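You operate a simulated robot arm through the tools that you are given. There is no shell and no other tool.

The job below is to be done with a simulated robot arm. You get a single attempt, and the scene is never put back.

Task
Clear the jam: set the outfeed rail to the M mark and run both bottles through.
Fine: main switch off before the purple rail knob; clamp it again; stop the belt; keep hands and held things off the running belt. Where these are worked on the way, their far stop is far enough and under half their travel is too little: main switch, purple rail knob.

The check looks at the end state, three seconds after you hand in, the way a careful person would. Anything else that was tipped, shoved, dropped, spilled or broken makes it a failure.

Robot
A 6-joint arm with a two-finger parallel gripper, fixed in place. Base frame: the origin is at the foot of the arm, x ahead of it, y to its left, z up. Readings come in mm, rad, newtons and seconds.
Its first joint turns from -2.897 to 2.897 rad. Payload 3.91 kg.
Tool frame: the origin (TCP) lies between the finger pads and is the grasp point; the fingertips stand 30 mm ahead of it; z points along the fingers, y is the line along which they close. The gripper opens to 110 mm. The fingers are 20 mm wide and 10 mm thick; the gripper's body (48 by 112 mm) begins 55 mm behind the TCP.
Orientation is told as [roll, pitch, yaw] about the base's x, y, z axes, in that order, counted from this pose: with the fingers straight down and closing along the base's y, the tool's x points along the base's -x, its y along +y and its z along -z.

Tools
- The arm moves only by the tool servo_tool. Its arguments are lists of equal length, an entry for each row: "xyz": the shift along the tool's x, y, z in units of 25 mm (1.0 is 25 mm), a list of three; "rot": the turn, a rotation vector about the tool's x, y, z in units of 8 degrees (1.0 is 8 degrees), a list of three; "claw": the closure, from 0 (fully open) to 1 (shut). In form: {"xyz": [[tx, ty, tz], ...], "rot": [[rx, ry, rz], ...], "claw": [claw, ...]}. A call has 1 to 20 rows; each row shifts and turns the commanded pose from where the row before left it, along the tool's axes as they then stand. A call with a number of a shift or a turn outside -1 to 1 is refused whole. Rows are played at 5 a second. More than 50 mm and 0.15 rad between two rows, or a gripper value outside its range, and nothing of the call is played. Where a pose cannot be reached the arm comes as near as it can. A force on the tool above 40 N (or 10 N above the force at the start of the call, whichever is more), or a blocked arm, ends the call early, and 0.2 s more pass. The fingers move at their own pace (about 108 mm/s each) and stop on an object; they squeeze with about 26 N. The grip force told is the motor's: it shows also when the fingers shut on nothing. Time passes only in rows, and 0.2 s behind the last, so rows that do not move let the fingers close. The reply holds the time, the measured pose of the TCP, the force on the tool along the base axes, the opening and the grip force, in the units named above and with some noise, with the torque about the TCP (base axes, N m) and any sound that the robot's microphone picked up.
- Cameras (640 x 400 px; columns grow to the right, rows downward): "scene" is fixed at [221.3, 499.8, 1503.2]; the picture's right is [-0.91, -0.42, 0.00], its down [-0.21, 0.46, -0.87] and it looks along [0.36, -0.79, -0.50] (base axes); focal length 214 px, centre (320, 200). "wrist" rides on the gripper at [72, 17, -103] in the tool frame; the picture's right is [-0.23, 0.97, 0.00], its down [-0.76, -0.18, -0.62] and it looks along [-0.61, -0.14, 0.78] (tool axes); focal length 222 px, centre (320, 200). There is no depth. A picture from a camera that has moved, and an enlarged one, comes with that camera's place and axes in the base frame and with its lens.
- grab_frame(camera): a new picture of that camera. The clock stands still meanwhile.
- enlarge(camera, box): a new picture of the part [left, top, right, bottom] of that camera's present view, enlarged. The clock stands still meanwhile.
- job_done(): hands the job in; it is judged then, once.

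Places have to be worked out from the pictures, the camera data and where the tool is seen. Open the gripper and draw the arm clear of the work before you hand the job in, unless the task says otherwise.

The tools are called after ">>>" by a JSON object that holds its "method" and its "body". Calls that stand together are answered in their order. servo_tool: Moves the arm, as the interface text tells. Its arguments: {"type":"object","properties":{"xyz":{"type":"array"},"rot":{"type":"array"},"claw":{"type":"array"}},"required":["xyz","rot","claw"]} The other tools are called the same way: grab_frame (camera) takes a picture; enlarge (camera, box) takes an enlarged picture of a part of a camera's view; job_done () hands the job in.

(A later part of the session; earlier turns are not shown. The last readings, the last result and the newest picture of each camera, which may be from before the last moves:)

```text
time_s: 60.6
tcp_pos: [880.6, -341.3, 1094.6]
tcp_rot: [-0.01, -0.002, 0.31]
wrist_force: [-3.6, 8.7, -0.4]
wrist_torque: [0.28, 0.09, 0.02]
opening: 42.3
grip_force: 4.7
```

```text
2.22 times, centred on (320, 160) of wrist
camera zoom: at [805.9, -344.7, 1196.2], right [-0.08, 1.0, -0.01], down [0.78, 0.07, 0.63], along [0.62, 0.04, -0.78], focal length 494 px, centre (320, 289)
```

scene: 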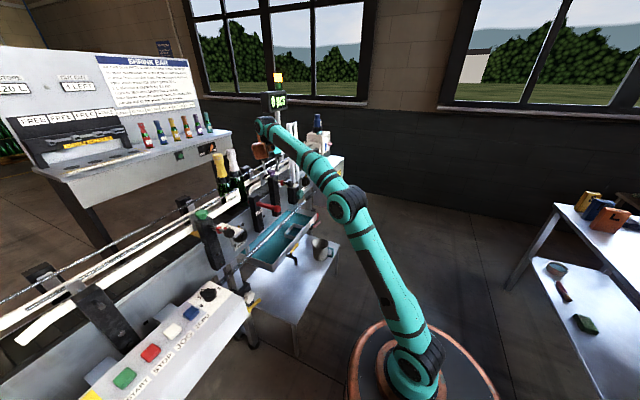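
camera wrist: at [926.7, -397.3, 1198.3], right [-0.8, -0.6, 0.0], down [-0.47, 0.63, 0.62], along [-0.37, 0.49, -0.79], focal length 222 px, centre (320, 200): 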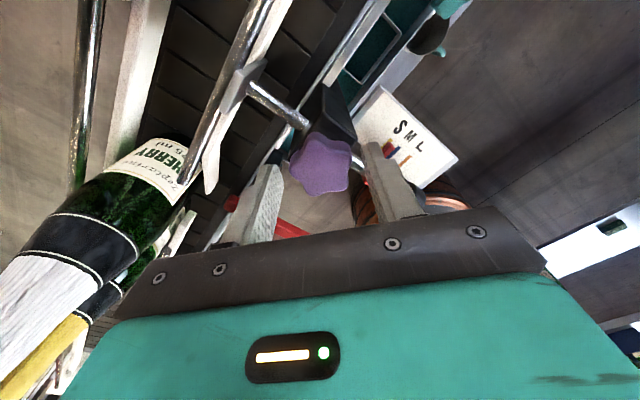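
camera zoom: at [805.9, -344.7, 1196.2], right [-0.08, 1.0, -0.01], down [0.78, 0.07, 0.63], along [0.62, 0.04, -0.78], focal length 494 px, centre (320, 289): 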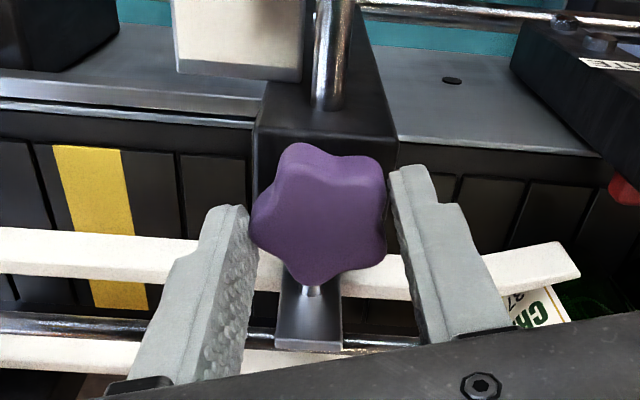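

The knob continues to follow. I keep going CCW in this grip.

>>> {"method": "servo_tool", "body": {"xyz": [[-0.005, 0.01, 0], [-0.005, 0, 0], [-0.005, 0, 0], [-0.005, 0, 0], [-0.005, 0, 0], [-0.005, 0, 0], [-0.005, 0, 0], [-0.005, 0, 0], [0, 0, 0]], "rot": [[0, 0, -0.6], [0, 0, -0.6], [0, 0, -0.6], [0, 0, -0.6], [0, 0, -0.6], [0, 0, -0.6], [0, 0, -0.6], [0, 0, -0.6], [0, 0, 0]], "claw": [0.68, 0.68, 0.68, 0.68, 0.68, 0.68, 0.68, 0.68, 0.68]}}

>>> {"method": "enlarge", "body": {"camera": "wrist", "box": [220, 70, 420, 250]}}

```text
time_s: 62.6
tcp_pos: [881.3, -341.4, 1093.5]
tcp_rot: [-0.007, 0.004, 0.98]
wrist_force: [-6.7, 9.0, -3.9]
wrist_torque: [0.4, 0.35, -1.26]
opening: 39.4
grip_force: 45.0
```

```text
2.22 times, centred on (320, 160) of wrist
camera zoom: at [826.5, -388.9, 1196.5], right [-0.68, 0.73, -0.01], down [0.57, 0.54, 0.62], along [0.46, 0.42, -0.78], focal length 494 px, centre (320, 289)
```

zoom: 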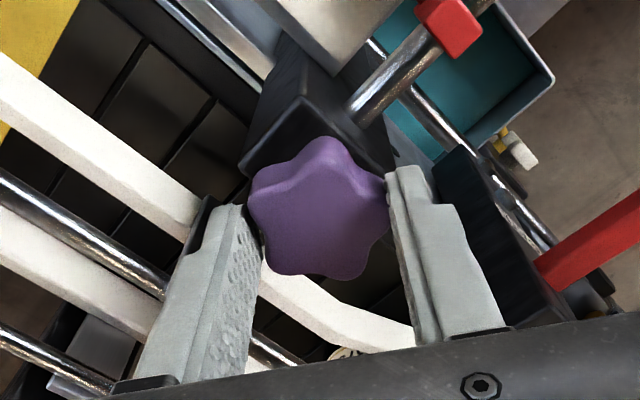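

The knob now resists (torque −1.26 N·m, star slipping relative to the fingers): its loosened far stop is reached after ~180°. I open and lift off.

>>> {"method": "servo_tool", "body": {"xyz": [[0, 0, 0], [0, 0, 0], [0, 0, -0.6], [0, 0, -0.8], [0, 0, -0.4], [0, 0, 0]], "rot": [[0, 0, 0], [0, 0, 0], [0, 0, 0], [0, 0, 0], [0, 0, 0], [0, 0, 0]], "claw": [0.45, 0.45, 0.45, 0.45, 0.45, 0.45]}}

>>> {"method": "enlarge", "body": {"camera": "wrist", "box": [200, 0, 460, 210]}}

>>> {"method": "enlarge", "body": {"camera": "scene", "box": [250, 130, 320, 200]}}

```text
time_s: 64.0
tcp_pos: [880.5, -340.3, 1137.7]
tcp_rot: [-0.008, 0.004, 0.977]
wrist_force: [-0.5, 0.3, 0.1]
wrist_torque: [-0.02, 0.03, -0.02]
opening: 60.6
grip_force: 0.0
```

```text
1.90 times, centred on (330, 105) of wrist
camera zoom: at [826.0, -389.1, 1241.2], right [-0.68, 0.73, -0.01], down [0.57, 0.54, 0.62], along [0.46, 0.42, -0.78], focal length 423 px, centre (301, 381)
```

zoom: 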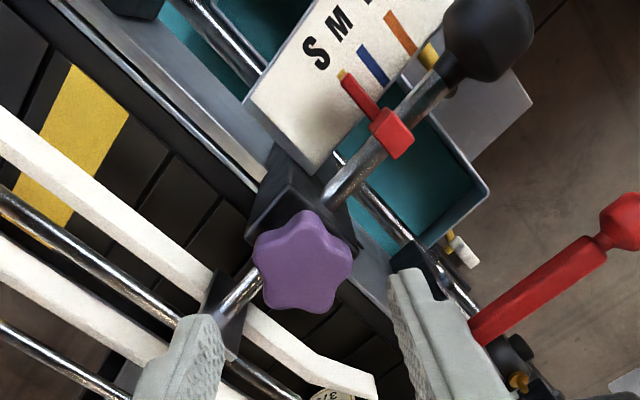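

```text
5.71 times, centred on (285, 165) of scene
camera zoom: at [221.3, 499.8, 1503.2], right [-0.91, -0.42, 0.0], down [-0.21, 0.46, -0.87], along [0.36, -0.79, -0.5], focal length 1226 px, centre (520, 400)
```

zoom: 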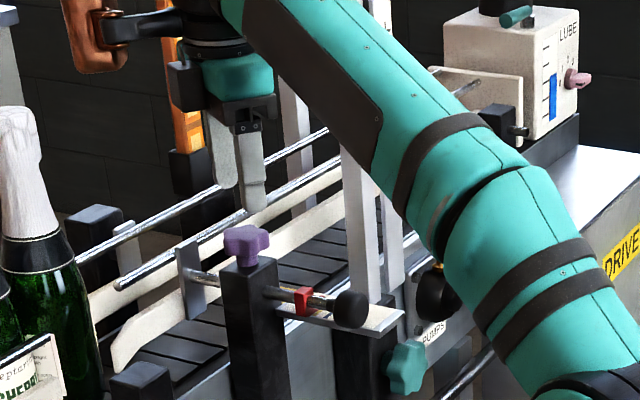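

Two-view triangulation now gives: scale plate z≈1007 with M at x≈810.7, L at x≈796, the pointer at ≈822, and the rod's black handle at (773,-337,1028). I turn back to yaw 0 and move above the handle.

>>> {"method": "servo_tool", "body": {"xyz": [[0, 0, 0], [0, 0, 0], [0, 0, 0], [0, 0, 0], [0, 0, 0], [0, 0, 0], [0, 0, 0], [0.86, 0.03, 0], [0.86, 0.03, 0], [0.86, 0.03, 0], [0.86, 0.03, 0], [0.86, 0.03, 0], [0, 0, 0]], "rot": [[0, 0, 1], [0, 0, 1], [0, 0, 1], [0, 0, 1], [0, 0, 1], [0, 0, 1], [0, 0, 1], [0, 0, 0], [0, 0, 0], [0, 0, 0], [0, 0, 0], [0, 0, 0], [0, 0, 0]], "claw": [0.45, 0.45, 0.45, 0.45, 0.45, 0.45, 0.45, 0.45, 0.45, 0.45, 0.45, 0.45, 0.45]}}

>>> {"method": "grab_frame", "body": {"camera": "wrist"}}

>>> {"method": "enlarge", "body": {"camera": "wrist", "box": [220, 60, 400, 210]}}

>>> {"method": "enlarge", "body": {"camera": "scene", "box": [250, 130, 320, 200]}}

```text
time_s: 66.8
tcp_pos: [772.9, -335.1, 1136.8]
tcp_rot: [-0.009, -0.003, -0.001]
wrist_force: [-0.6, -0.4, 0.2]
wrist_torque: [-0.01, -0.04, 0.01]
opening: 60.6
grip_force: 0.1
```

```text
taken
camera wrist: at [701.0, -317.2, 1239.2], right [0.23, 0.97, -0.01], down [0.76, -0.17, 0.63], along [0.61, -0.15, -0.78], focal length 222 px, centre (320, 200)
```

wrist: 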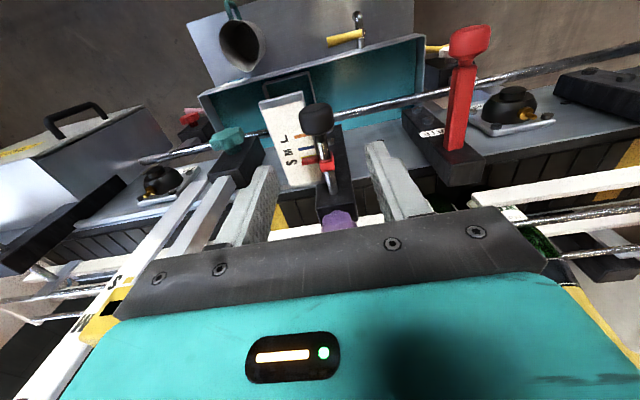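

```text
2.67 times, centred on (310, 135) of wrist
camera zoom: at [701.0, -317.2, 1239.2], right [0.23, 0.97, -0.01], down [0.76, -0.17, 0.63], along [0.61, -0.15, -0.78], focal length 592 px, centre (347, 373)
```

zoom: 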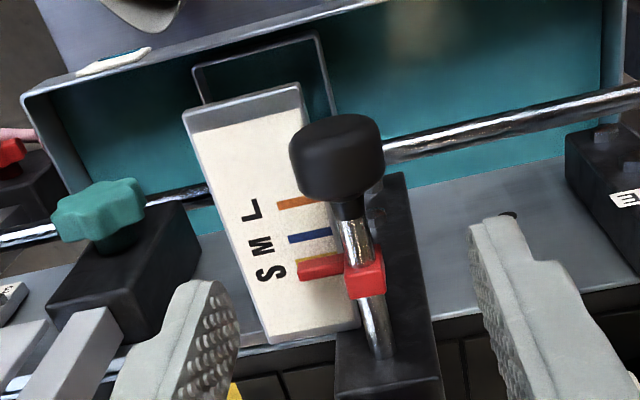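

```text
5.71 times, centred on (285, 165) of scene
camera zoom: at [221.3, 499.8, 1503.2], right [-0.91, -0.42, 0.0], down [-0.21, 0.46, -0.87], along [0.36, -0.79, -0.5], focal length 1226 px, centre (520, 400)
```

zoom: 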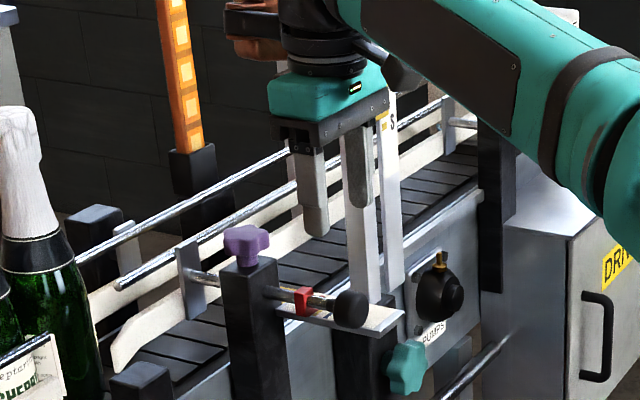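

Handle is 3.5 mm to −y of the tool axis. I correct and descend so the fingertips stay ~9 mm above the scale plate, then close gently.

>>> {"method": "servo_tool", "body": {"xyz": [[0, -0.14, 0.8], [0, 0, 0.8], [0, 0, 0.8], [0, 0, 0.7], [0, 0, 0.5], [0, 0, 0]], "rot": [[0, 0, 0], [0, 0, 0], [0, 0, 0], [0, 0, 0], [0, 0, 0], [0, 0, 0]], "claw": [0.45, 0.45, 0.45, 0.45, 0.45, 0.5]}}

>>> {"method": "enlarge", "body": {"camera": "wrist", "box": [200, 50, 420, 230]}}

>>> {"method": "enlarge", "body": {"camera": "scene", "box": [250, 140, 310, 200]}}

```text
time_s: 68.2
tcp_pos: [773.2, -339.7, 1048.1]
tcp_rot: [-0.01, -0.003, -0.001]
wrist_force: [0.0, 0.5, -0.1]
wrist_torque: [0.02, 0.01, -0.01]
opening: 55.2
grip_force: 0.0
```

```text
2.22 times, centred on (310, 140) of wrist
camera zoom: at [701.3, -321.7, 1150.8], right [0.23, 0.97, -0.01], down [0.76, -0.17, 0.63], along [0.61, -0.15, -0.78], focal length 494 px, centre (342, 333)
```

zoom: 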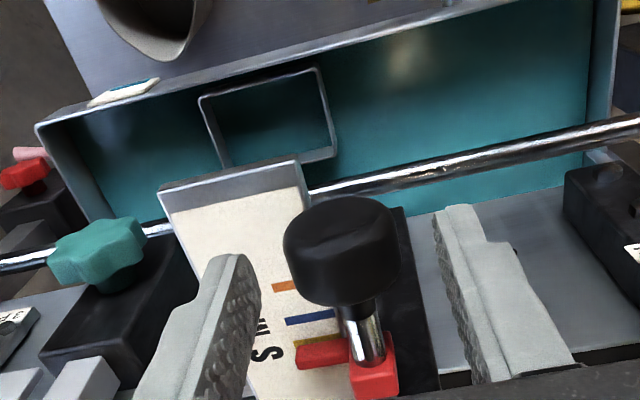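

```text
6.67 times, centred on (280, 170) of scene
camera zoom: at [221.3, 499.8, 1503.2], right [-0.91, -0.42, 0.0], down [-0.21, 0.46, -0.87], along [0.36, -0.79, -0.5], focal length 1430 px, centre (587, 400)
```

zoom: 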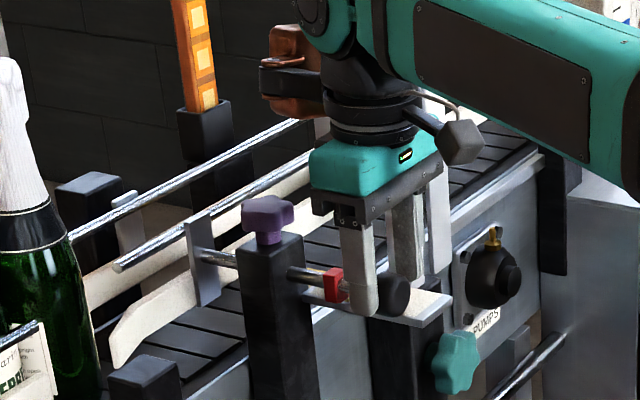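

Centered over the handle. I close onto it and check the forces.

>>> {"method": "servo_tool", "body": {"xyz": [[0.1, 0, 0.06], [0, 0, 0], [0, 0, 0], [0, 0, 0], [0, 0, 0]], "rot": [[0, 0, 0], [0, 0, 0], [0, 0, 0], [0, 0, 0], [0, 0, 0]], "claw": [0.55, 0.62, 0.68, 0.74, 0.8]}}

>>> {"method": "enlarge", "body": {"camera": "wrist", "box": [200, 50, 420, 230]}}

```text
time_s: 69.4
tcp_pos: [771.9, -339.9, 1045.8]
tcp_rot: [-0.009, -0.004, 0.0]
wrist_force: [-0.6, 3.5, -0.3]
wrist_torque: [0.1, 0.12, 0.07]
opening: 33.6
grip_force: 44.8
```

```text
2.22 times, centred on (310, 140) of wrist
camera zoom: at [699.2, -321.3, 1149.0], right [0.23, 0.97, -0.01], down [0.76, -0.17, 0.63], along [0.61, -0.15, -0.78], focal length 494 px, centre (342, 333)
```

zoom: 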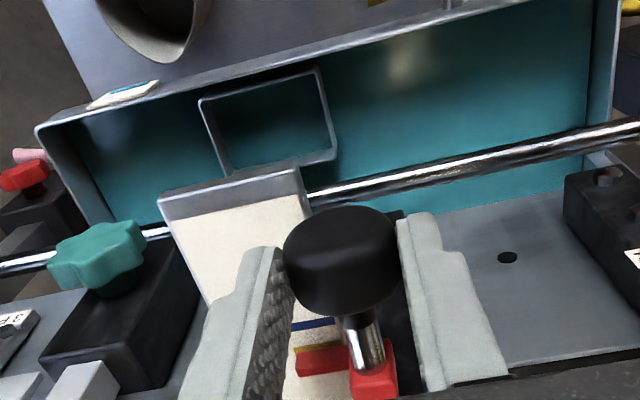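

Firm grip with nearly zero side force. I pull the rod toward the robot (−x) in small steps, 10 mm first.

>>> {"method": "servo_tool", "body": {"xyz": [[0.1, 0, 0], [0.1, 0, 0], [0.1, 0, 0], [0.1, 0, 0], [0, 0, 0]], "rot": [[0, 0, 0], [0, 0, 0], [0, 0, 0], [0, 0, 0], [0, 0, 0]], "claw": [0.8, 0.8, 0.8, 0.8, 0.8]}}

>>> {"method": "enlarge", "body": {"camera": "wrist", "box": [200, 50, 420, 230]}}

>>> {"method": "enlarge", "body": {"camera": "scene", "box": [250, 140, 310, 200]}}

```text
time_s: 70.6
tcp_pos: [761.9, -339.1, 1046.6]
tcp_rot: [-0.008, -0.004, -0.001]
wrist_force: [4.1, 2.0, 4.1]
wrist_torque: [0.01, -0.6, 0.05]
opening: 33.4
grip_force: 44.8
```

```text
2.22 times, centred on (310, 140) of wrist
camera zoom: at [689.2, -321.2, 1149.0], right [0.23, 0.97, -0.01], down [0.76, -0.17, 0.63], along [0.61, -0.15, -0.78], focal length 494 px, centre (342, 333)
```

zoom: 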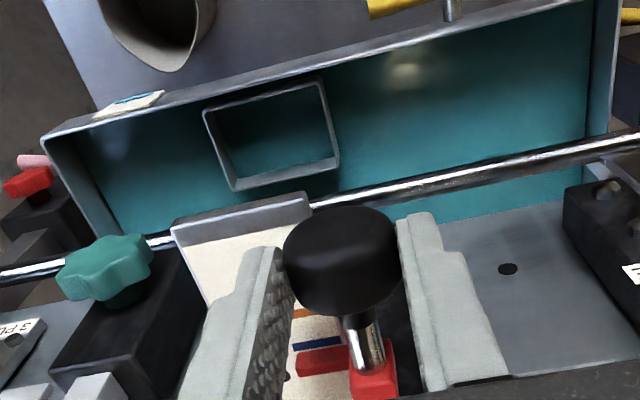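

```text
6.67 times, centred on (280, 170) of scene
camera zoom: at [221.3, 499.8, 1503.2], right [-0.91, -0.42, 0.0], down [-0.21, 0.46, -0.87], along [0.36, -0.79, -0.5], focal length 1430 px, centre (587, 400)
```

zoom: 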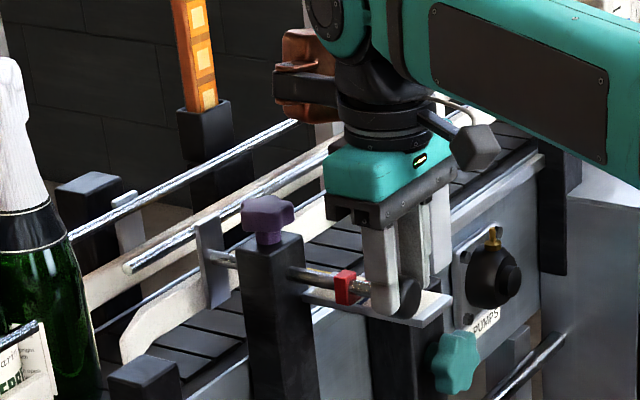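

The rod slides freely and the pointer is nearing the blue M mark. I zoom closely on the pointer and marks.

>>> {"method": "enlarge", "body": {"camera": "wrist", "box": [300, 170, 390, 230]}}

>>> {"method": "enlarge", "body": {"camera": "scene", "box": [270, 170, 300, 195]}}

```text
6.67 times, centred on (345, 200) of wrist
camera zoom: at [689.2, -321.2, 1149.0], right [0.23, 0.97, -0.01], down [0.76, -0.17, 0.63], along [0.61, -0.15, -0.78], focal length 1481 px, centre (153, 200)
```

zoom: 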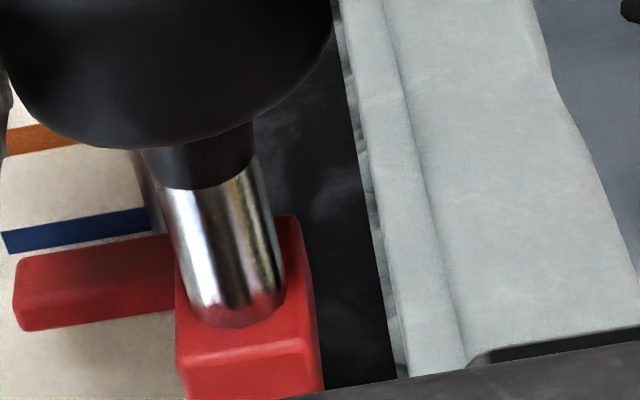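

```text
16.00 times, centred on (285, 182) of scene
camera zoom: at [221.3, 499.8, 1503.2], right [-0.91, -0.42, 0.0], down [-0.21, 0.46, -0.87], along [0.36, -0.79, -0.5], focal length 3432 px, centre (880, 480)
```

zoom: 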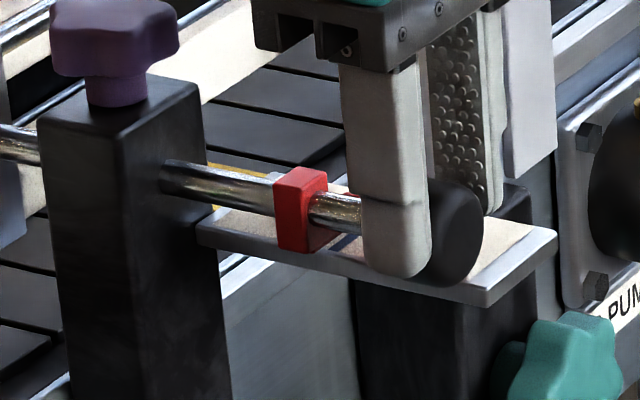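

Mark spacing looks like S–M ≈12 mm, M–L ≈15 mm, so about 1.5–2 mm are left. I pull 1.5 mm more, then release, lift and inspect from above without parallax.

>>> {"method": "servo_tool", "body": {"xyz": [[0.06, 0, 0], [0, 0, 0], [0, 0, 0], [0, 0, 0], [0, 0, -0.8], [0, 0, -0.8], [0, 0, -0.8], [0, 0, -0.8], [0, 0, 0]], "rot": [[0, 0, 0], [0, 0, 0], [0, 0, 0], [0, 0, 0], [0, 0, 0], [0, 0, 0], [0, 0, 0], [0, 0, 0], [0, 0, 0]], "claw": [0.8, 0.8, 0.5, 0.45, 0.45, 0.45, 0.45, 0.45, 0.45]}}

>>> {"method": "enlarge", "body": {"camera": "wrist", "box": [230, 80, 390, 210]}}

```text
time_s: 72.6
tcp_pos: [760.7, -340.1, 1126.4]
tcp_rot: [-0.009, -0.002, -0.001]
wrist_force: [0.4, -0.4, 0.0]
wrist_torque: [0.04, -0.04, 0.01]
opening: 60.4
grip_force: 0.1
```

```text
3.08 times, centred on (310, 145) of wrist
camera zoom: at [688.1, -321.1, 1229.5], right [0.23, 0.97, -0.01], down [0.76, -0.17, 0.63], along [0.61, -0.15, -0.78], focal length 684 px, centre (351, 369)
```

zoom: 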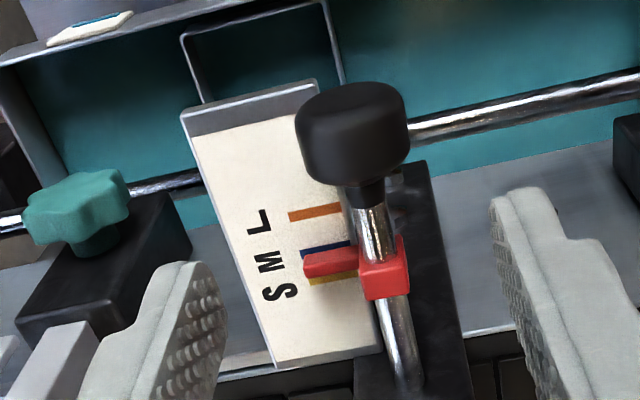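

From this side view parallax hides the exact relation. I swing the wrist camera to the −y side, directly above the pointer's x position, for a parallax-free check.

>>> {"method": "servo_tool", "body": {"xyz": [[-0.9, 0.34, -0.15], [-0.9, 0.34, -0.1], [-0.9, 0.34, -0.1], [0, 0, 0], [0, 0, 0], [0, 0, 0], [0, 0, 0], [0, 0, 0], [0, 0, 0], [0, 0, 0], [0, 0, 0], [0, 0, 0], [0, 0, 0], [0, 0, 0], [0, 0, 0], [0, 0, 0]], "rot": [[0, 0, 0], [0, 0, 0], [0, 0, 0], [0, 0, -0.94], [0, 0, -0.94], [0, 0, -0.94], [0, 0, -0.94], [0, 0, -0.94], [0, 0, -0.94], [0, 0, -0.94], [0, 0, -0.94], [0, 0, -0.94], [0, 0, -0.94], [0, 0, -0.94], [0, 0, -0.94], [0, 0, 0]], "claw": [0.3, 0.2, 0.2, 0.2, 0.2, 0.2, 0.2, 0.2, 0.2, 0.2, 0.2, 0.2, 0.2, 0.2, 0.2, 0.2]}}

>>> {"method": "grab_frame", "body": {"camera": "wrist"}}

```text
time_s: 76.0
tcp_pos: [827.9, -314.4, 1134.8]
tcp_rot: [-0.002, 0.009, 1.575]
wrist_force: [-0.5, -0.4, -0.5]
wrist_torque: [-0.01, -0.01, -0.03]
opening: 88.2
grip_force: 0.0
```

```text
taken
camera wrist: at [810.9, -385.1, 1238.8], right [-0.98, 0.22, -0.01], down [0.17, 0.77, 0.62], along [0.14, 0.6, -0.79], focal length 222 px, centre (320, 200)
```

wrist: 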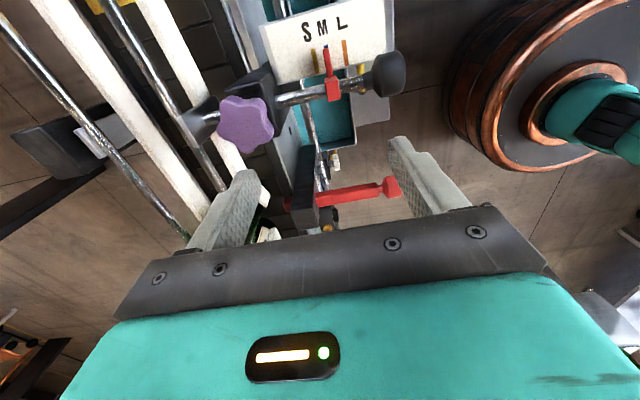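

>>> {"method": "enlarge", "body": {"camera": "wrist", "box": [260, 0, 420, 120]}}

>>> {"method": "enlarge", "body": {"camera": "wrist", "box": [290, 20, 370, 100]}}

```text
3.33 times, centred on (340, 60) of wrist
camera zoom: at [810.9, -385.1, 1238.8], right [-0.98, 0.22, -0.01], down [0.17, 0.77, 0.62], along [0.14, 0.6, -0.79], focal length 740 px, centre (253, 667)
```

zoom: 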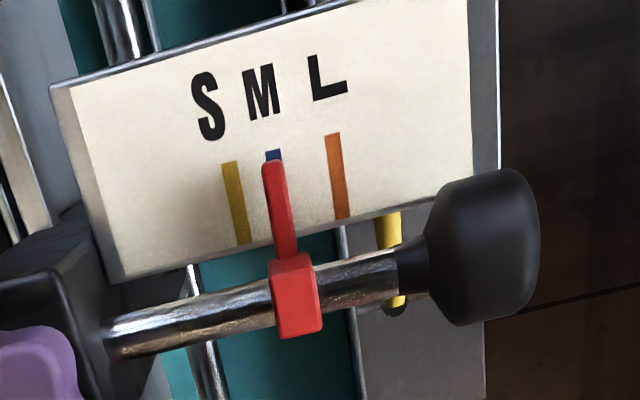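

```text
5.00 times, centred on (330, 60) of wrist
camera zoom: at [810.9, -385.1, 1238.8], right [-0.98, 0.22, -0.01], down [0.17, 0.77, 0.62], along [0.14, 0.6, -0.79], focal length 1111 px, centre (270, 900)
```

zoom: 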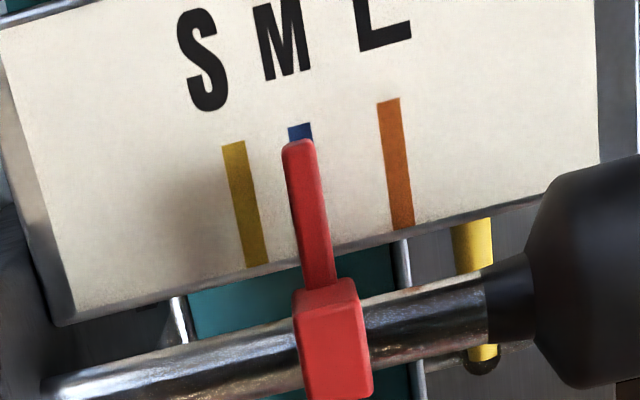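

The pointer lies on the blue M mark. I zoom more to judge the residual offset.

>>> {"method": "enlarge", "body": {"camera": "wrist", "box": [312, 36, 352, 76]}}

```text
10.00 times, centred on (332, 56) of wrist
camera zoom: at [810.9, -385.1, 1238.8], right [-0.98, 0.22, -0.01], down [0.17, 0.77, 0.62], along [0.14, 0.6, -0.79], focal length 2221 px, centre (200, 1640)
```

zoom: 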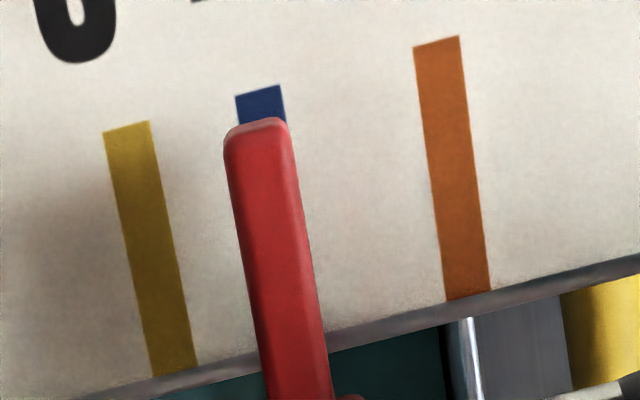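

Offset is only ~0.5 mm toward S, i.e. on the M mark. Next is clamping: I look at the knob's present lobe orientation to choose the grip.

>>> {"method": "enlarge", "body": {"camera": "wrist", "box": [190, 70, 310, 170]}}

```text
4.00 times, centred on (250, 120) of wrist
camera zoom: at [810.9, -385.1, 1238.8], right [-0.98, 0.22, -0.01], down [0.17, 0.77, 0.62], along [0.14, 0.6, -0.79], focal length 888 px, centre (600, 520)
```

zoom: 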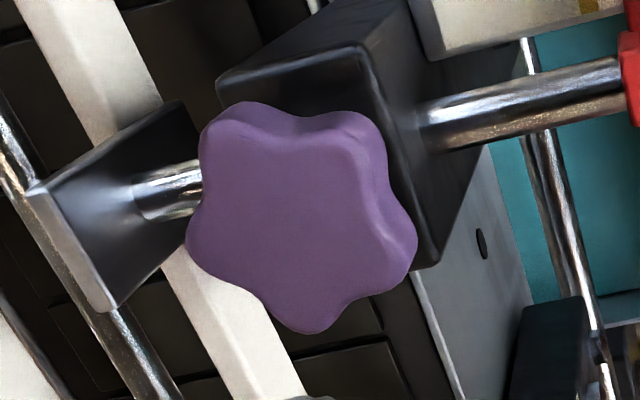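

The lobe pattern shows the knob has turned 180° in total from clamped, i.e. full travel. I go back above it with yaw ≈1.864 so a lobe faces the left finger, ready to turn it clockwise.

>>> {"method": "servo_tool", "body": {"xyz": [[0, 0, 0], [0, 0, 0], [0, 0, 0], [0.79, -0.9, 0], [0.79, -0.89, 0], [0, 0, 0]], "rot": [[0, 0, -0.69], [0, 0, -0.69], [0, 0, -0.69], [0, 0, 0], [0, 0, 0], [0, 0, 0]], "claw": [0.4, 0.45, 0.45, 0.45, 0.45, 0.45]}}

>>> {"method": "enlarge", "body": {"camera": "wrist", "box": [220, 30, 420, 210]}}

```text
time_s: 77.4
tcp_pos: [881.7, -337.7, 1135.3]
tcp_rot: [0.001, 0.009, 1.864]
wrist_force: [-0.5, -0.1, -0.6]
wrist_torque: [-0.03, 0.03, 0.04]
opening: 60.3
grip_force: 0.1
```

```text
2.22 times, centred on (320, 120) of wrist
camera zoom: at [886.8, -411.1, 1239.6], right [-1.0, -0.06, 0.0], down [-0.05, 0.79, 0.62], along [-0.04, 0.62, -0.79], focal length 494 px, centre (320, 378)
```

zoom: 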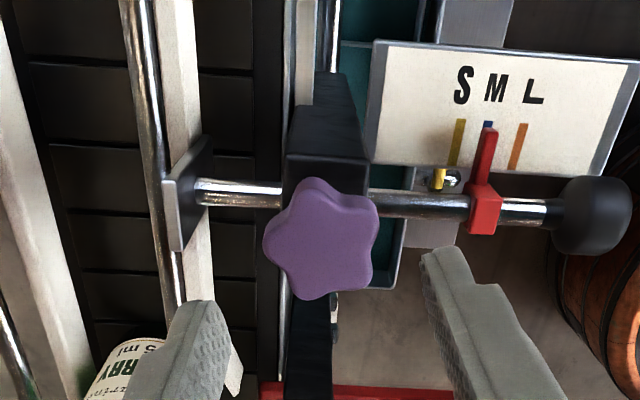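

Aligned (knob bounding centre on the tool axis). I descend and close on the knob.

>>> {"method": "servo_tool", "body": {"xyz": [[0, 0, 0.6], [0, 0, 0.6], [0, 0, 0.48], [0, 0, 0], [0, 0, 0], [0, 0, 0], [0, 0, 0]], "rot": [[0, 0, 0], [0, 0, 0], [0, 0, 0], [0, 0, 0], [0, 0, 0], [0, 0, 0], [0, 0, 0]], "claw": [0.45, 0.45, 0.45, 0.52, 0.58, 0.62, 0.64]}}

>>> {"method": "enlarge", "body": {"camera": "wrist", "box": [220, 70, 420, 250]}}

```text
time_s: 79.0
tcp_pos: [880.4, -338.6, 1092.9]
tcp_rot: [-0.002, 0.01, 1.866]
wrist_force: [-7.5, -0.5, -2.1]
wrist_torque: [0.03, 0.14, -0.05]
opening: 43.0
grip_force: 2.7
```

```text
2.22 times, centred on (320, 160) of wrist
camera zoom: at [885.9, -411.1, 1196.9], right [-1.0, -0.06, 0.0], down [-0.05, 0.79, 0.62], along [-0.04, 0.62, -0.79], focal length 494 px, centre (320, 289)
```

zoom: 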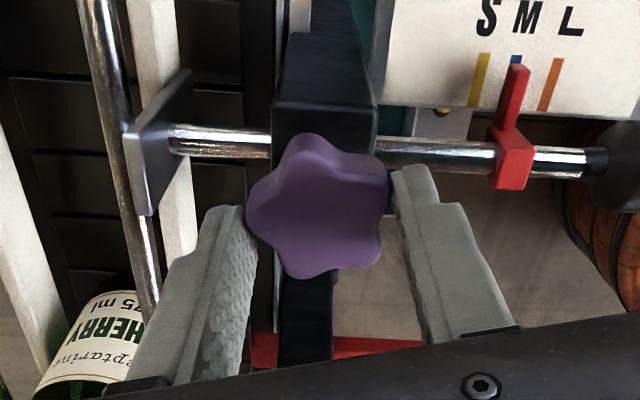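

Slight contact, well centred. I close firmly and start turning clockwise to clamp.

>>> {"method": "servo_tool", "body": {"xyz": [[0, 0.015, 0], [0, 0, 0], [0.005, 0, 0], [0.005, 0, 0], [0.005, 0, 0], [0.005, 0, 0], [0.005, 0, 0], [0.005, 0, 0], [0.005, 0, 0], [0.005, 0, 0], [0, 0, 0]], "rot": [[0, 0, 0], [0, 0, 0], [0, 0, 0.5], [0, 0, 0.6], [0, 0, 0.6], [0, 0, 0.6], [0, 0, 0.6], [0, 0, 0.6], [0, 0, 0.6], [0, 0, 0.6], [0, 0, 0]], "claw": [0.66, 0.68, 0.68, 0.68, 0.68, 0.68, 0.68, 0.68, 0.68, 0.68, 0.68]}}

>>> {"method": "enlarge", "body": {"camera": "wrist", "box": [220, 50, 420, 250]}}

```text
time_s: 81.4
tcp_pos: [880.8, -338.7, 1094.4]
tcp_rot: [-0.006, 0.006, 1.207]
wrist_force: [-8.1, 8.5, -3.5]
wrist_torque: [0.2, 0.53, 0.03]
opening: 41.5
grip_force: 45.3
```

```text
2.00 times, centred on (320, 150) of wrist
camera zoom: at [839.7, -399.2, 1197.0], right [-0.83, 0.56, -0.01], down [0.43, 0.65, 0.62], along [0.35, 0.51, -0.79], focal length 444 px, centre (320, 300)
```

zoom: 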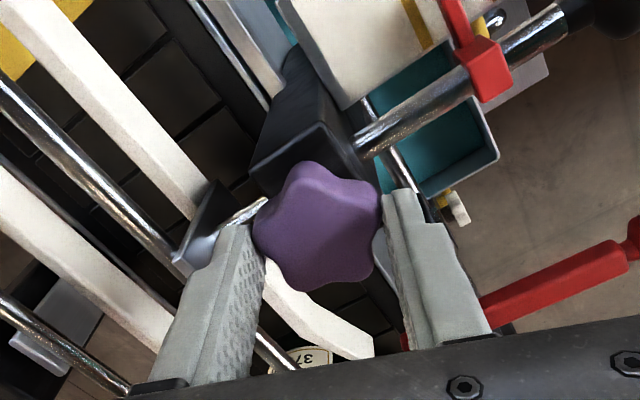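

Follows nicely. I continue clockwise.

>>> {"method": "servo_tool", "body": {"xyz": [[0.005, 0.01, 0], [0.005, 0, 0], [0.005, 0, 0], [0.005, 0, 0], [0.005, 0, 0], [0.005, 0, 0], [0.005, 0, 0], [0.005, 0, 0], [0.005, 0, 0], [0.005, 0, 0], [0, 0, 0]], "rot": [[0, 0, 0.6], [0, 0, 0.6], [0, 0, 0.6], [0, 0, 0.6], [0, 0, 0.6], [0, 0, 0.6], [0, 0, 0.6], [0, 0, 0.6], [0, 0, 0.6], [0, 0, 0.6], [0, 0, 0]], "claw": [0.68, 0.68, 0.68, 0.68, 0.68, 0.68, 0.68, 0.68, 0.68, 0.68, 0.68]}}

>>> {"method": "enlarge", "body": {"camera": "wrist", "box": [220, 50, 420, 250]}}

```text
time_s: 83.8
tcp_pos: [879.6, -340.4, 1092.5]
tcp_rot: [-0.012, -0.002, 0.369]
wrist_force: [33.4, 9.4, 14.8]
wrist_torque: [0.78, -0.67, -0.01]
opening: 41.5
grip_force: 45.8
```

```text
2.00 times, centred on (320, 150) of wrist
camera zoom: at [807.5, -348.5, 1196.3], right [-0.14, 0.99, -0.01], down [0.77, 0.12, 0.63], along [0.62, 0.08, -0.78], focal length 444 px, centre (320, 300)
```

zoom: 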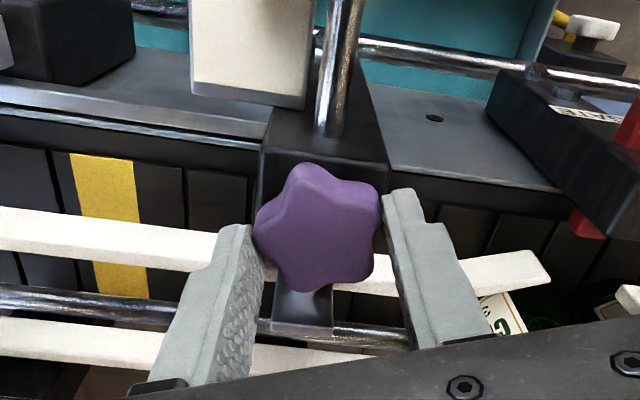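

Some load along the tool's x built up; I relieve it by a 1.5 mm shift outward and continue clockwise.

>>> {"method": "servo_tool", "body": {"xyz": [[-0.06, 0, 0], [0, 0, 0]], "rot": [[0, 0, 0], [0, 0, 0]], "claw": [0.68, 0.68]}}

>>> {"method": "servo_tool", "body": {"xyz": [[0, 0, 0], [0, 0, 0], [0, 0, 0], [0, 0, 0], [0, 0, 0]], "rot": [[0, 0, 0.5], [0, 0, 0.5], [0, 0, 0.5], [0, 0, 0.5], [0, 0, 0]], "claw": [0.68, 0.68, 0.68, 0.68, 0.68]}}

>>> {"method": "enlarge", "body": {"camera": "wrist", "box": [220, 50, 420, 250]}}

```text
time_s: 84.4
tcp_pos: [881.1, -340.3, 1093.2]
tcp_rot: [-0.008, 0.0, 0.37]
wrist_force: [8.3, 14.6, 2.1]
wrist_torque: [0.93, 0.03, -0.03]
opening: 41.7
grip_force: 45.5
```

```text
time_s: 85.6
tcp_pos: [881.4, -339.1, 1093.8]
tcp_rot: [-0.01, -0.002, 0.091]
wrist_force: [-15.6, 18.2, -17.9]
wrist_torque: [0.84, 1.07, 0.02]
opening: 41.5
grip_force: 44.9
```

```text
2.00 times, centred on (320, 150) of wrist
camera zoom: at [807.7, -328.0, 1196.3], right [0.14, 0.99, -0.01], down [0.77, -0.1, 0.63], along [0.62, -0.09, -0.78], focal length 444 px, centre (320, 300)
```

zoom: 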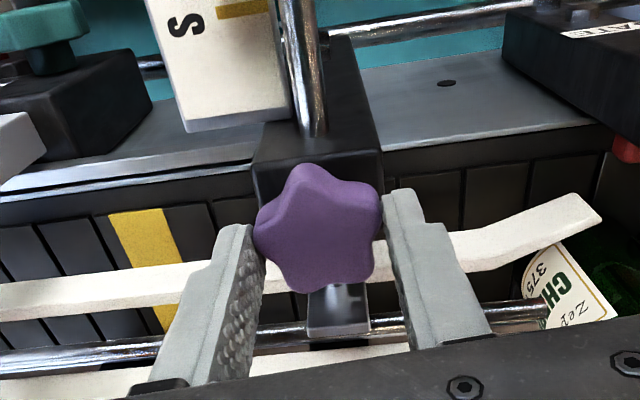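

Clockwise ~102° so far. I relieve the small side loads and continue.

>>> {"method": "servo_tool", "body": {"xyz": [[0.02, 0.04, 0], [0, 0, 0], [0.003, 0.005, 0], [0.003, 0.005, 0], [0.003, 0.005, 0], [0.003, 0.005, 0], [0, 0, 0]], "rot": [[0, 0, 0], [0, 0, 0], [0, 0, 0.5], [0, 0, 0.5], [0, 0, 0.5], [0, 0, 0.5], [0, 0, 0]], "claw": [0.68, 0.68, 0.68, 0.68, 0.68, 0.68, 0.68]}}

>>> {"method": "enlarge", "body": {"camera": "wrist", "box": [220, 50, 420, 250]}}

>>> {"method": "enlarge", "body": {"camera": "scene", "box": [230, 90, 330, 190]}}

```text
time_s: 87.2
tcp_pos: [881.2, -339.1, 1093.1]
tcp_rot: [-0.008, -0.005, -0.188]
wrist_force: [3.0, -3.0, -6.3]
wrist_torque: [0.2, -0.3, 0.01]
opening: 41.8
grip_force: 44.9
```

```text
2.00 times, centred on (320, 150) of wrist
camera zoom: at [813.1, -308.0, 1196.0], right [0.41, 0.91, -0.01], down [0.71, -0.31, 0.63], along [0.57, -0.26, -0.78], focal length 444 px, centre (320, 300)
```

zoom: 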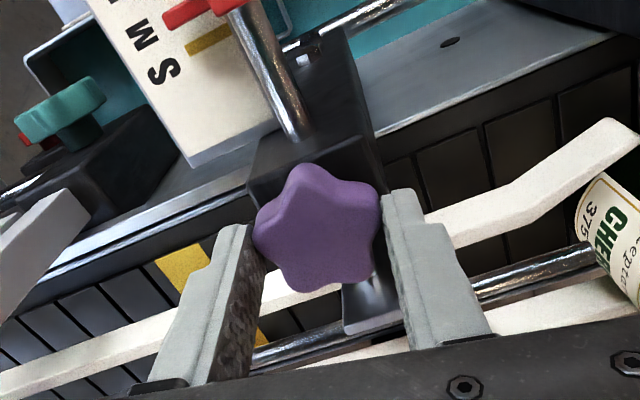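

```text
4.00 times, centred on (280, 140) of scene
camera zoom: at [221.3, 499.8, 1503.2], right [-0.91, -0.42, 0.0], down [-0.21, 0.46, -0.87], along [0.36, -0.79, -0.5], focal length 858 px, centre (480, 440)
```

zoom: 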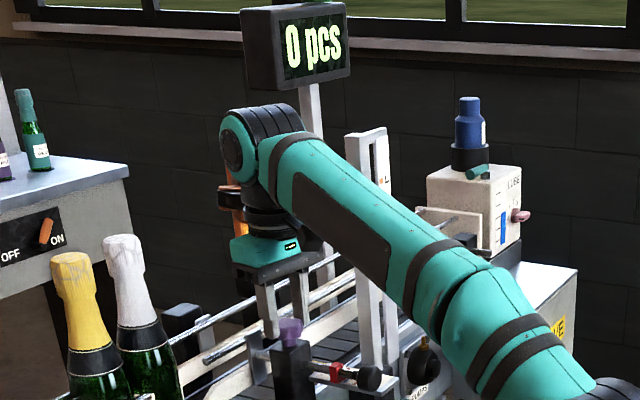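

Balanced forces. I continue clockwise.

>>> {"method": "servo_tool", "body": {"xyz": [[0.003, 0.003, 0], [0.003, 0.003, 0], [0.003, 0.003, 0], [0.003, 0.003, 0], [0.003, 0.003, 0], [0.003, 0.003, 0], [0, 0, 0]], "rot": [[0, 0, 0.5], [0, 0, 0.5], [0, 0, 0.5], [0, 0, 0.5], [0, 0, 0.5], [0, 0, 0.5], [0, 0, 0]], "claw": [0.68, 0.68, 0.68, 0.68, 0.68, 0.68, 0.68]}}

>>> {"method": "enlarge", "body": {"camera": "wrist", "box": [220, 50, 420, 250]}}

```text
time_s: 88.8
tcp_pos: [879.9, -339.1, 1093.0]
tcp_rot: [-0.006, -0.008, -0.611]
wrist_force: [22.7, -20.0, 18.1]
wrist_torque: [-0.09, -0.97, 0.02]
opening: 41.5
grip_force: 44.7
```

```text
2.00 times, centred on (320, 150) of wrist
camera zoom: at [830.1, -282.3, 1195.6], right [0.74, 0.67, 0.0], down [0.52, -0.58, 0.63], along [0.42, -0.47, -0.78], focal length 444 px, centre (320, 300)
```

zoom: 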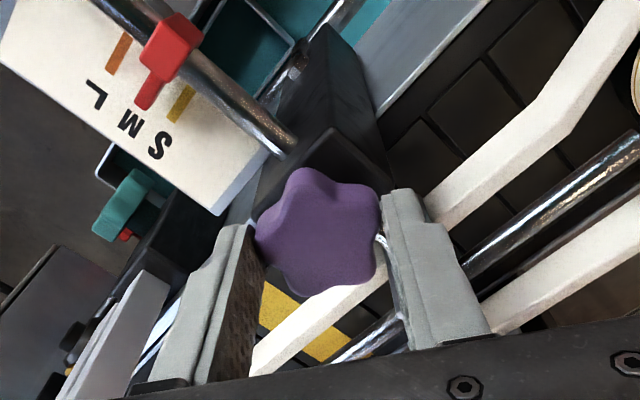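

I relieve the x load (1.3 mm) and continue the last ~40° in smaller steps.

>>> {"method": "servo_tool", "body": {"xyz": [[-0.05, 0, 0], [0, 0, 0], [-0.003, 0, 0], [-0.003, 0, 0], [-0.003, 0, 0], [0, 0, 0]], "rot": [[0, 0, 0], [0, 0, 0], [0, 0, 0.5], [0, 0, 0.5], [0, 0, 0.5], [0, 0, 0]], "claw": [0.68, 0.68, 0.68, 0.68, 0.68, 0.68]}}

>>> {"method": "enlarge", "body": {"camera": "wrist", "box": [220, 50, 420, 250]}}

```text
time_s: 90.2
tcp_pos: [880.8, -339.4, 1093.0]
tcp_rot: [-0.002, -0.006, -0.817]
wrist_force: [-29.6, 2.0, -14.9]
wrist_torque: [0.93, 0.79, -0.08]
opening: 41.3
grip_force: 44.9
```

```text
2.00 times, centred on (320, 150) of wrist
camera zoom: at [843.4, -273.3, 1195.7], right [0.87, 0.5, 0.0], down [0.39, -0.67, 0.63], along [0.31, -0.55, -0.78], focal length 444 px, centre (320, 300)
```

zoom: 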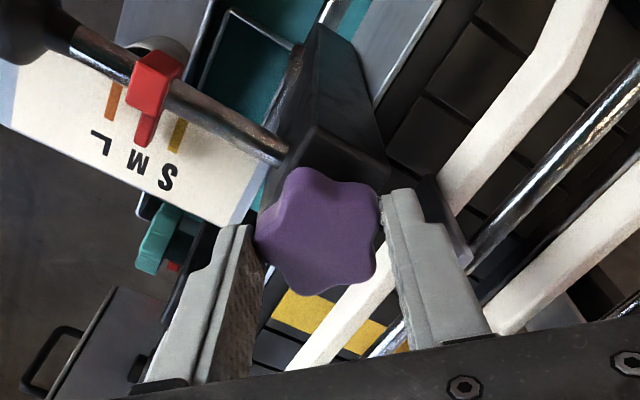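

I relieve again and turn further toward the clamping stop.

>>> {"method": "servo_tool", "body": {"xyz": [[0.025, -0.035, 0], [0, 0, 0], [0, -0.003, 0], [0, -0.003, 0], [0, -0.003, 0], [0, 0, 0]], "rot": [[0, 0, 0], [0, 0, 0], [0, 0, 0.5], [0, 0, 0.5], [0, 0, 0.5], [0, 0, 0]], "claw": [0.7, 0.7, 0.7, 0.7, 0.7, 0.7]}}

>>> {"method": "enlarge", "body": {"camera": "wrist", "box": [220, 50, 420, 250]}}

```text
time_s: 91.6
tcp_pos: [880.4, -339.7, 1093.2]
tcp_rot: [-0.001, -0.008, -1.026]
wrist_force: [-8.2, -2.6, -15.2]
wrist_torque: [-0.36, -0.37, -0.02]
opening: 41.0
grip_force: 45.6
```

```text
2.00 times, centred on (320, 150) of wrist
camera zoom: at [857.6, -267.1, 1195.7], right [0.95, 0.31, 0.0], down [0.24, -0.74, 0.63], along [0.2, -0.6, -0.78], focal length 444 px, centre (320, 300)
```

zoom: 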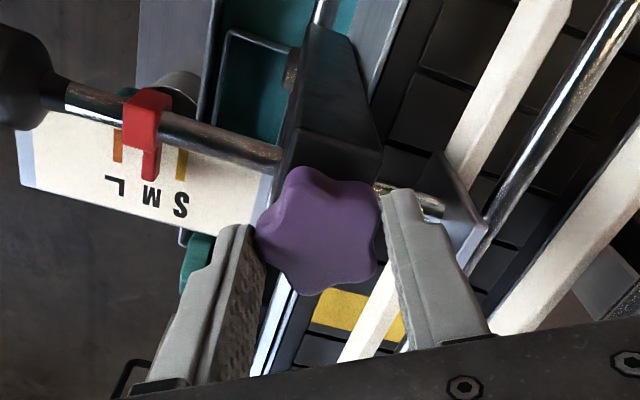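

About 166° done, still low torque. I turn the remaining bit into the stop.

>>> {"method": "servo_tool", "body": {"xyz": [[0, 0, 0], [0, 0, 0], [0, 0, 0], [0, 0, 0], [0, 0, 0], [0, 0, 0]], "rot": [[0, 0, 0.5], [0, 0, 0.5], [0, 0, 0.5], [0, 0, 0.5], [0, 0, 0.5], [0, 0, 0]], "claw": [0.72, 0.72, 0.72, 0.72, 0.72, 0.72]}}

>>> {"method": "enlarge", "body": {"camera": "wrist", "box": [220, 50, 420, 250]}}

```text
time_s: 93.0
tcp_pos: [881.6, -339.6, 1093.0]
tcp_rot: [0.003, -0.009, -1.377]
wrist_force: [13.0, -8.1, 3.1]
wrist_torque: [-0.58, -0.07, 0.27]
opening: 41.2
grip_force: 45.5
```

```text
2.00 times, centred on (320, 150) of wrist
camera zoom: at [883.3, -263.3, 1195.7], right [1.0, -0.03, 0.0], down [-0.03, -0.78, 0.63], along [-0.02, -0.63, -0.78], focal length 444 px, centre (320, 300)
```

zoom: 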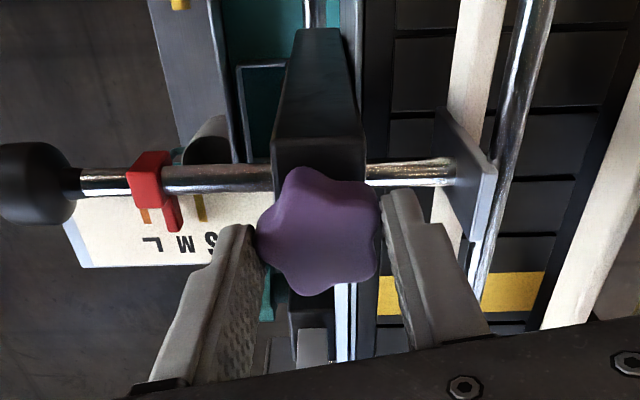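

Torque begins to rise (0.27 N·m). I push slightly further to be sure it's tight.

>>> {"method": "servo_tool", "body": {"xyz": [[0, 0, 0], [0, 0, 0], [0, 0, 0], [0, 0, 0]], "rot": [[0, 0, 0.5], [0, 0, 0.5], [0, 0, 0.5], [0, 0, 0]], "claw": [0.74, 0.74, 0.74, 0.74]}}

>>> {"method": "enlarge", "body": {"camera": "wrist", "box": [220, 50, 420, 250]}}

```text
time_s: 94.0
tcp_pos: [879.9, -338.7, 1093.7]
tcp_rot: [0.003, -0.009, -1.584]
wrist_force: [7.8, 7.0, -2.2]
wrist_torque: [0.2, -0.13, 0.74]
opening: 39.6
grip_force: 45.2
```

```text
2.00 times, centred on (320, 150) of wrist
camera zoom: at [898.8, -264.1, 1195.8], right [0.97, -0.24, 0.01], down [-0.19, -0.75, 0.63], along [-0.15, -0.61, -0.78], focal length 444 px, centre (320, 300)
```

zoom: 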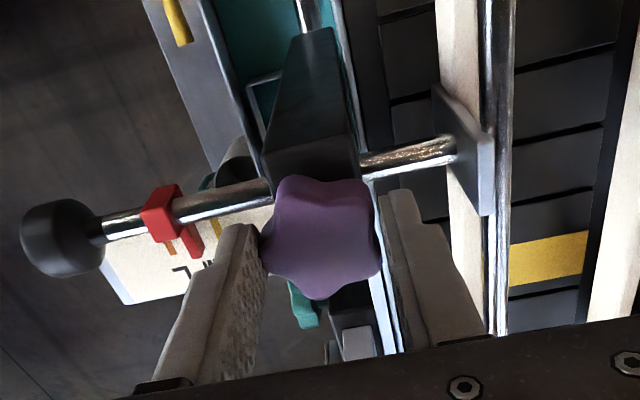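

Torque 0.74 N·m and the star starts to slip: the knob is at its clamped stop. I open, lift and verify the knob's angle and the pointer.

>>> {"method": "servo_tool", "body": {"xyz": [[0, 0, 0], [0, 0, 0], [0, 0, -0.6], [0, 0, -0.8], [0, 0, -0.3], [0, 0, 0]], "rot": [[0, 0, 0], [0, 0, 0], [0, 0, 0], [0, 0, 0], [0, 0, 0], [0, 0, 0]], "claw": [0.45, 0.45, 0.45, 0.45, 0.45, 0.45]}}

>>> {"method": "enlarge", "body": {"camera": "wrist", "box": [180, 0, 440, 210]}}

>>> {"method": "enlarge", "body": {"camera": "wrist", "box": [180, 60, 380, 190]}}

```text
time_s: 95.4
tcp_pos: [879.7, -340.1, 1135.7]
tcp_rot: [0.005, -0.01, -1.584]
wrist_force: [0.2, -0.2, 0.0]
wrist_torque: [-0.01, 0.0, -0.03]
opening: 60.5
grip_force: 0.2
```

```text
1.90 times, centred on (310, 105) of wrist
camera zoom: at [897.7, -265.8, 1239.1], right [0.97, -0.24, 0.01], down [-0.19, -0.75, 0.63], along [-0.15, -0.61, -0.78], focal length 423 px, centre (339, 381)
```

zoom: 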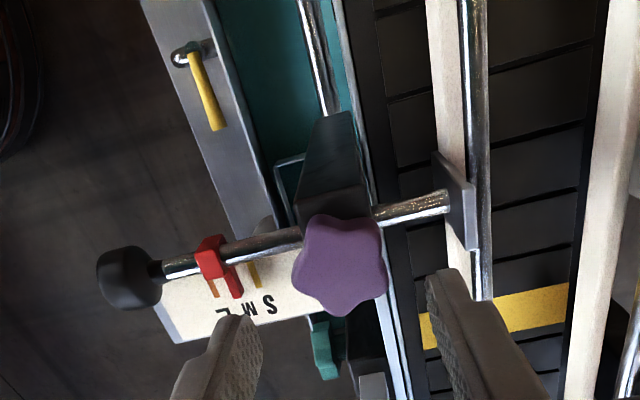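

```text
3.08 times, centred on (280, 125) of wrist
camera zoom: at [897.7, -265.8, 1239.1], right [0.97, -0.24, 0.01], down [-0.19, -0.75, 0.63], along [-0.15, -0.61, -0.78], focal length 684 px, centre (443, 431)
```

zoom: 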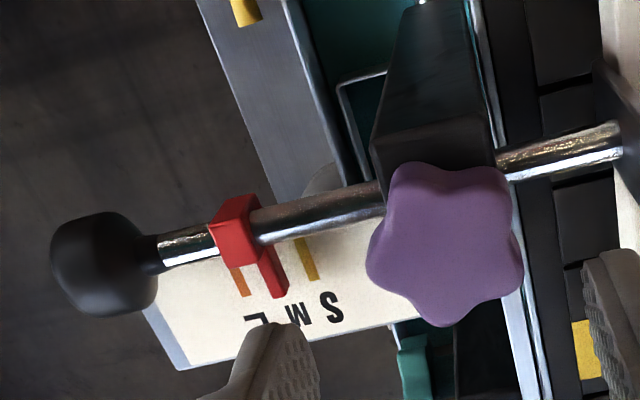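

The knob's lobes are back at the original clamped angle (~30–35°). I shift so the camera is over the pointer's x to verify the mark without parallax.

>>> {"method": "servo_tool", "body": {"xyz": [[0, -0.87, 0], [0, -0.87, 0], [0, -0.87, 0], [0, -0.87, 0], [0, 0, 0]], "rot": [[0, 0, 0], [0, 0, 0], [0, 0, 0], [0, 0, 0], [0, 0, 0]], "claw": [0.3, 0.2, 0.2, 0.2, 0.2]}}

>>> {"method": "grab_frame", "body": {"camera": "wrist"}}

>>> {"method": "enlarge", "body": {"camera": "wrist", "box": [240, 90, 360, 190]}}

```text
time_s: 96.6
tcp_pos: [791.6, -338.4, 1137.5]
tcp_rot: [0.006, -0.01, -1.585]
wrist_force: [0.1, 1.3, 0.5]
wrist_torque: [-0.01, 0.04, 0.02]
opening: 88.1
grip_force: 0.1
```

```text
taken
camera wrist: at [810.2, -264.1, 1240.3], right [0.97, -0.24, 0.01], down [-0.19, -0.75, 0.63], along [-0.15, -0.61, -0.78], focal length 222 px, centre (320, 200)
```

wrist: 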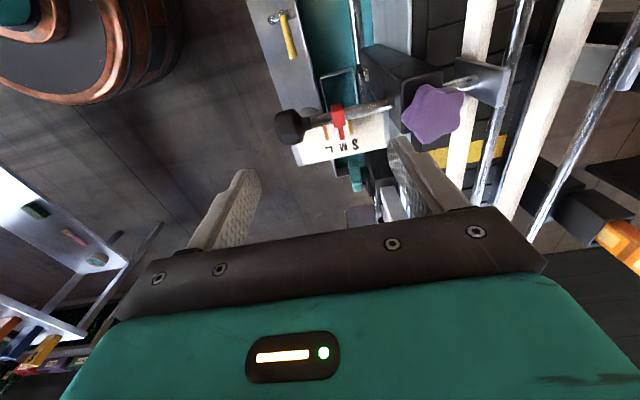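

```text
4.00 times, centred on (300, 140) of wrist
camera zoom: at [810.2, -264.1, 1240.3], right [0.97, -0.24, 0.01], down [-0.19, -0.75, 0.63], along [-0.15, -0.61, -0.78], focal length 888 px, centre (400, 440)
```

zoom: 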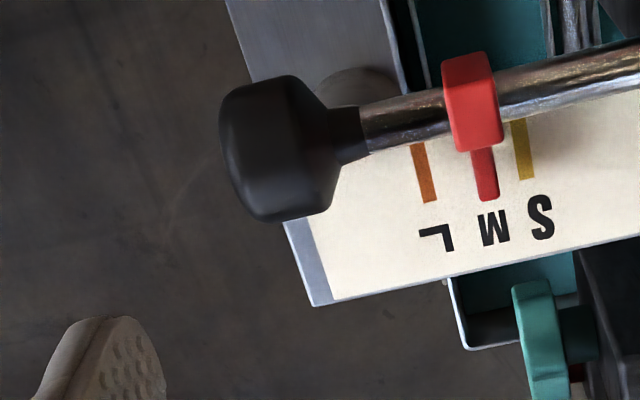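

The pointer fully covers the M mark; knob clamped. Now I unwind the wrist to yaw 0 and retract toward the robot before going to the main switch.

>>> {"method": "servo_tool", "body": {"xyz": [[0, 0, 0], [0, 0, 0], [0, 0, 0], [0, 0, 0], [0, 0, 0], [0, 0, 0], [0, 0, 0], [0, 0, 0], [0, 0, 0], [0, 0, 0], [0, 0, 0], [0, 0, 0], [1, 0, 0], [1, 0, 0], [1, 0, 0], [1, 0, 0], [1, 0, 0], [0.6, 0, 0], [0, 0, 0]], "rot": [[0, 0, -0.946], [0, 0, -0.946], [0, 0, -0.946], [0, 0, -0.946], [0, 0, -0.946], [0, 0, -0.946], [0, 0, -0.946], [0, 0, -0.946], [0, 0, -0.946], [0, 0, -0.946], [0, 0, -0.946], [0, 0, -0.946], [0, 0, 0], [0, 0, 0], [0, 0, 0], [0, 0, 0], [0, 0, 0], [0, 0, 0], [0, 0, 0]], "claw": [0.2, 0.2, 0.2, 0.2, 0.2, 0.2, 0.2, 0.2, 0.2, 0.2, 0.2, 0.2, 0.2, 0.2, 0.2, 0.2, 0.2, 0.2, 0.2]}}

>>> {"method": "grab_frame", "body": {"camera": "scene"}}

```text
time_s: 100.6
tcp_pos: [651.8, -336.6, 1135.5]
tcp_rot: [-0.009, -0.004, 0.003]
wrist_force: [-1.3, -0.4, 0.3]
wrist_torque: [0.0, 0.0, 0.0]
opening: 87.9
grip_force: 0.1
```

```text
taken
```

scene: 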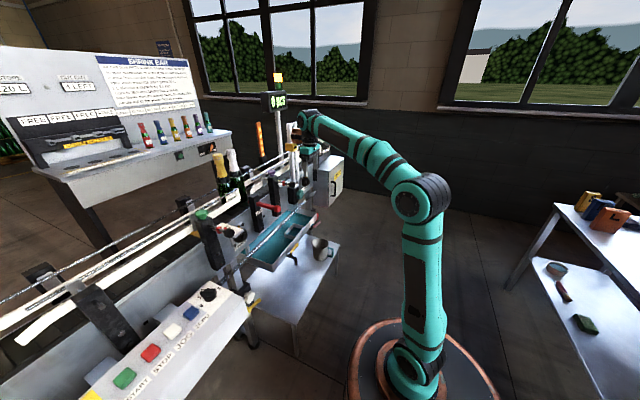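

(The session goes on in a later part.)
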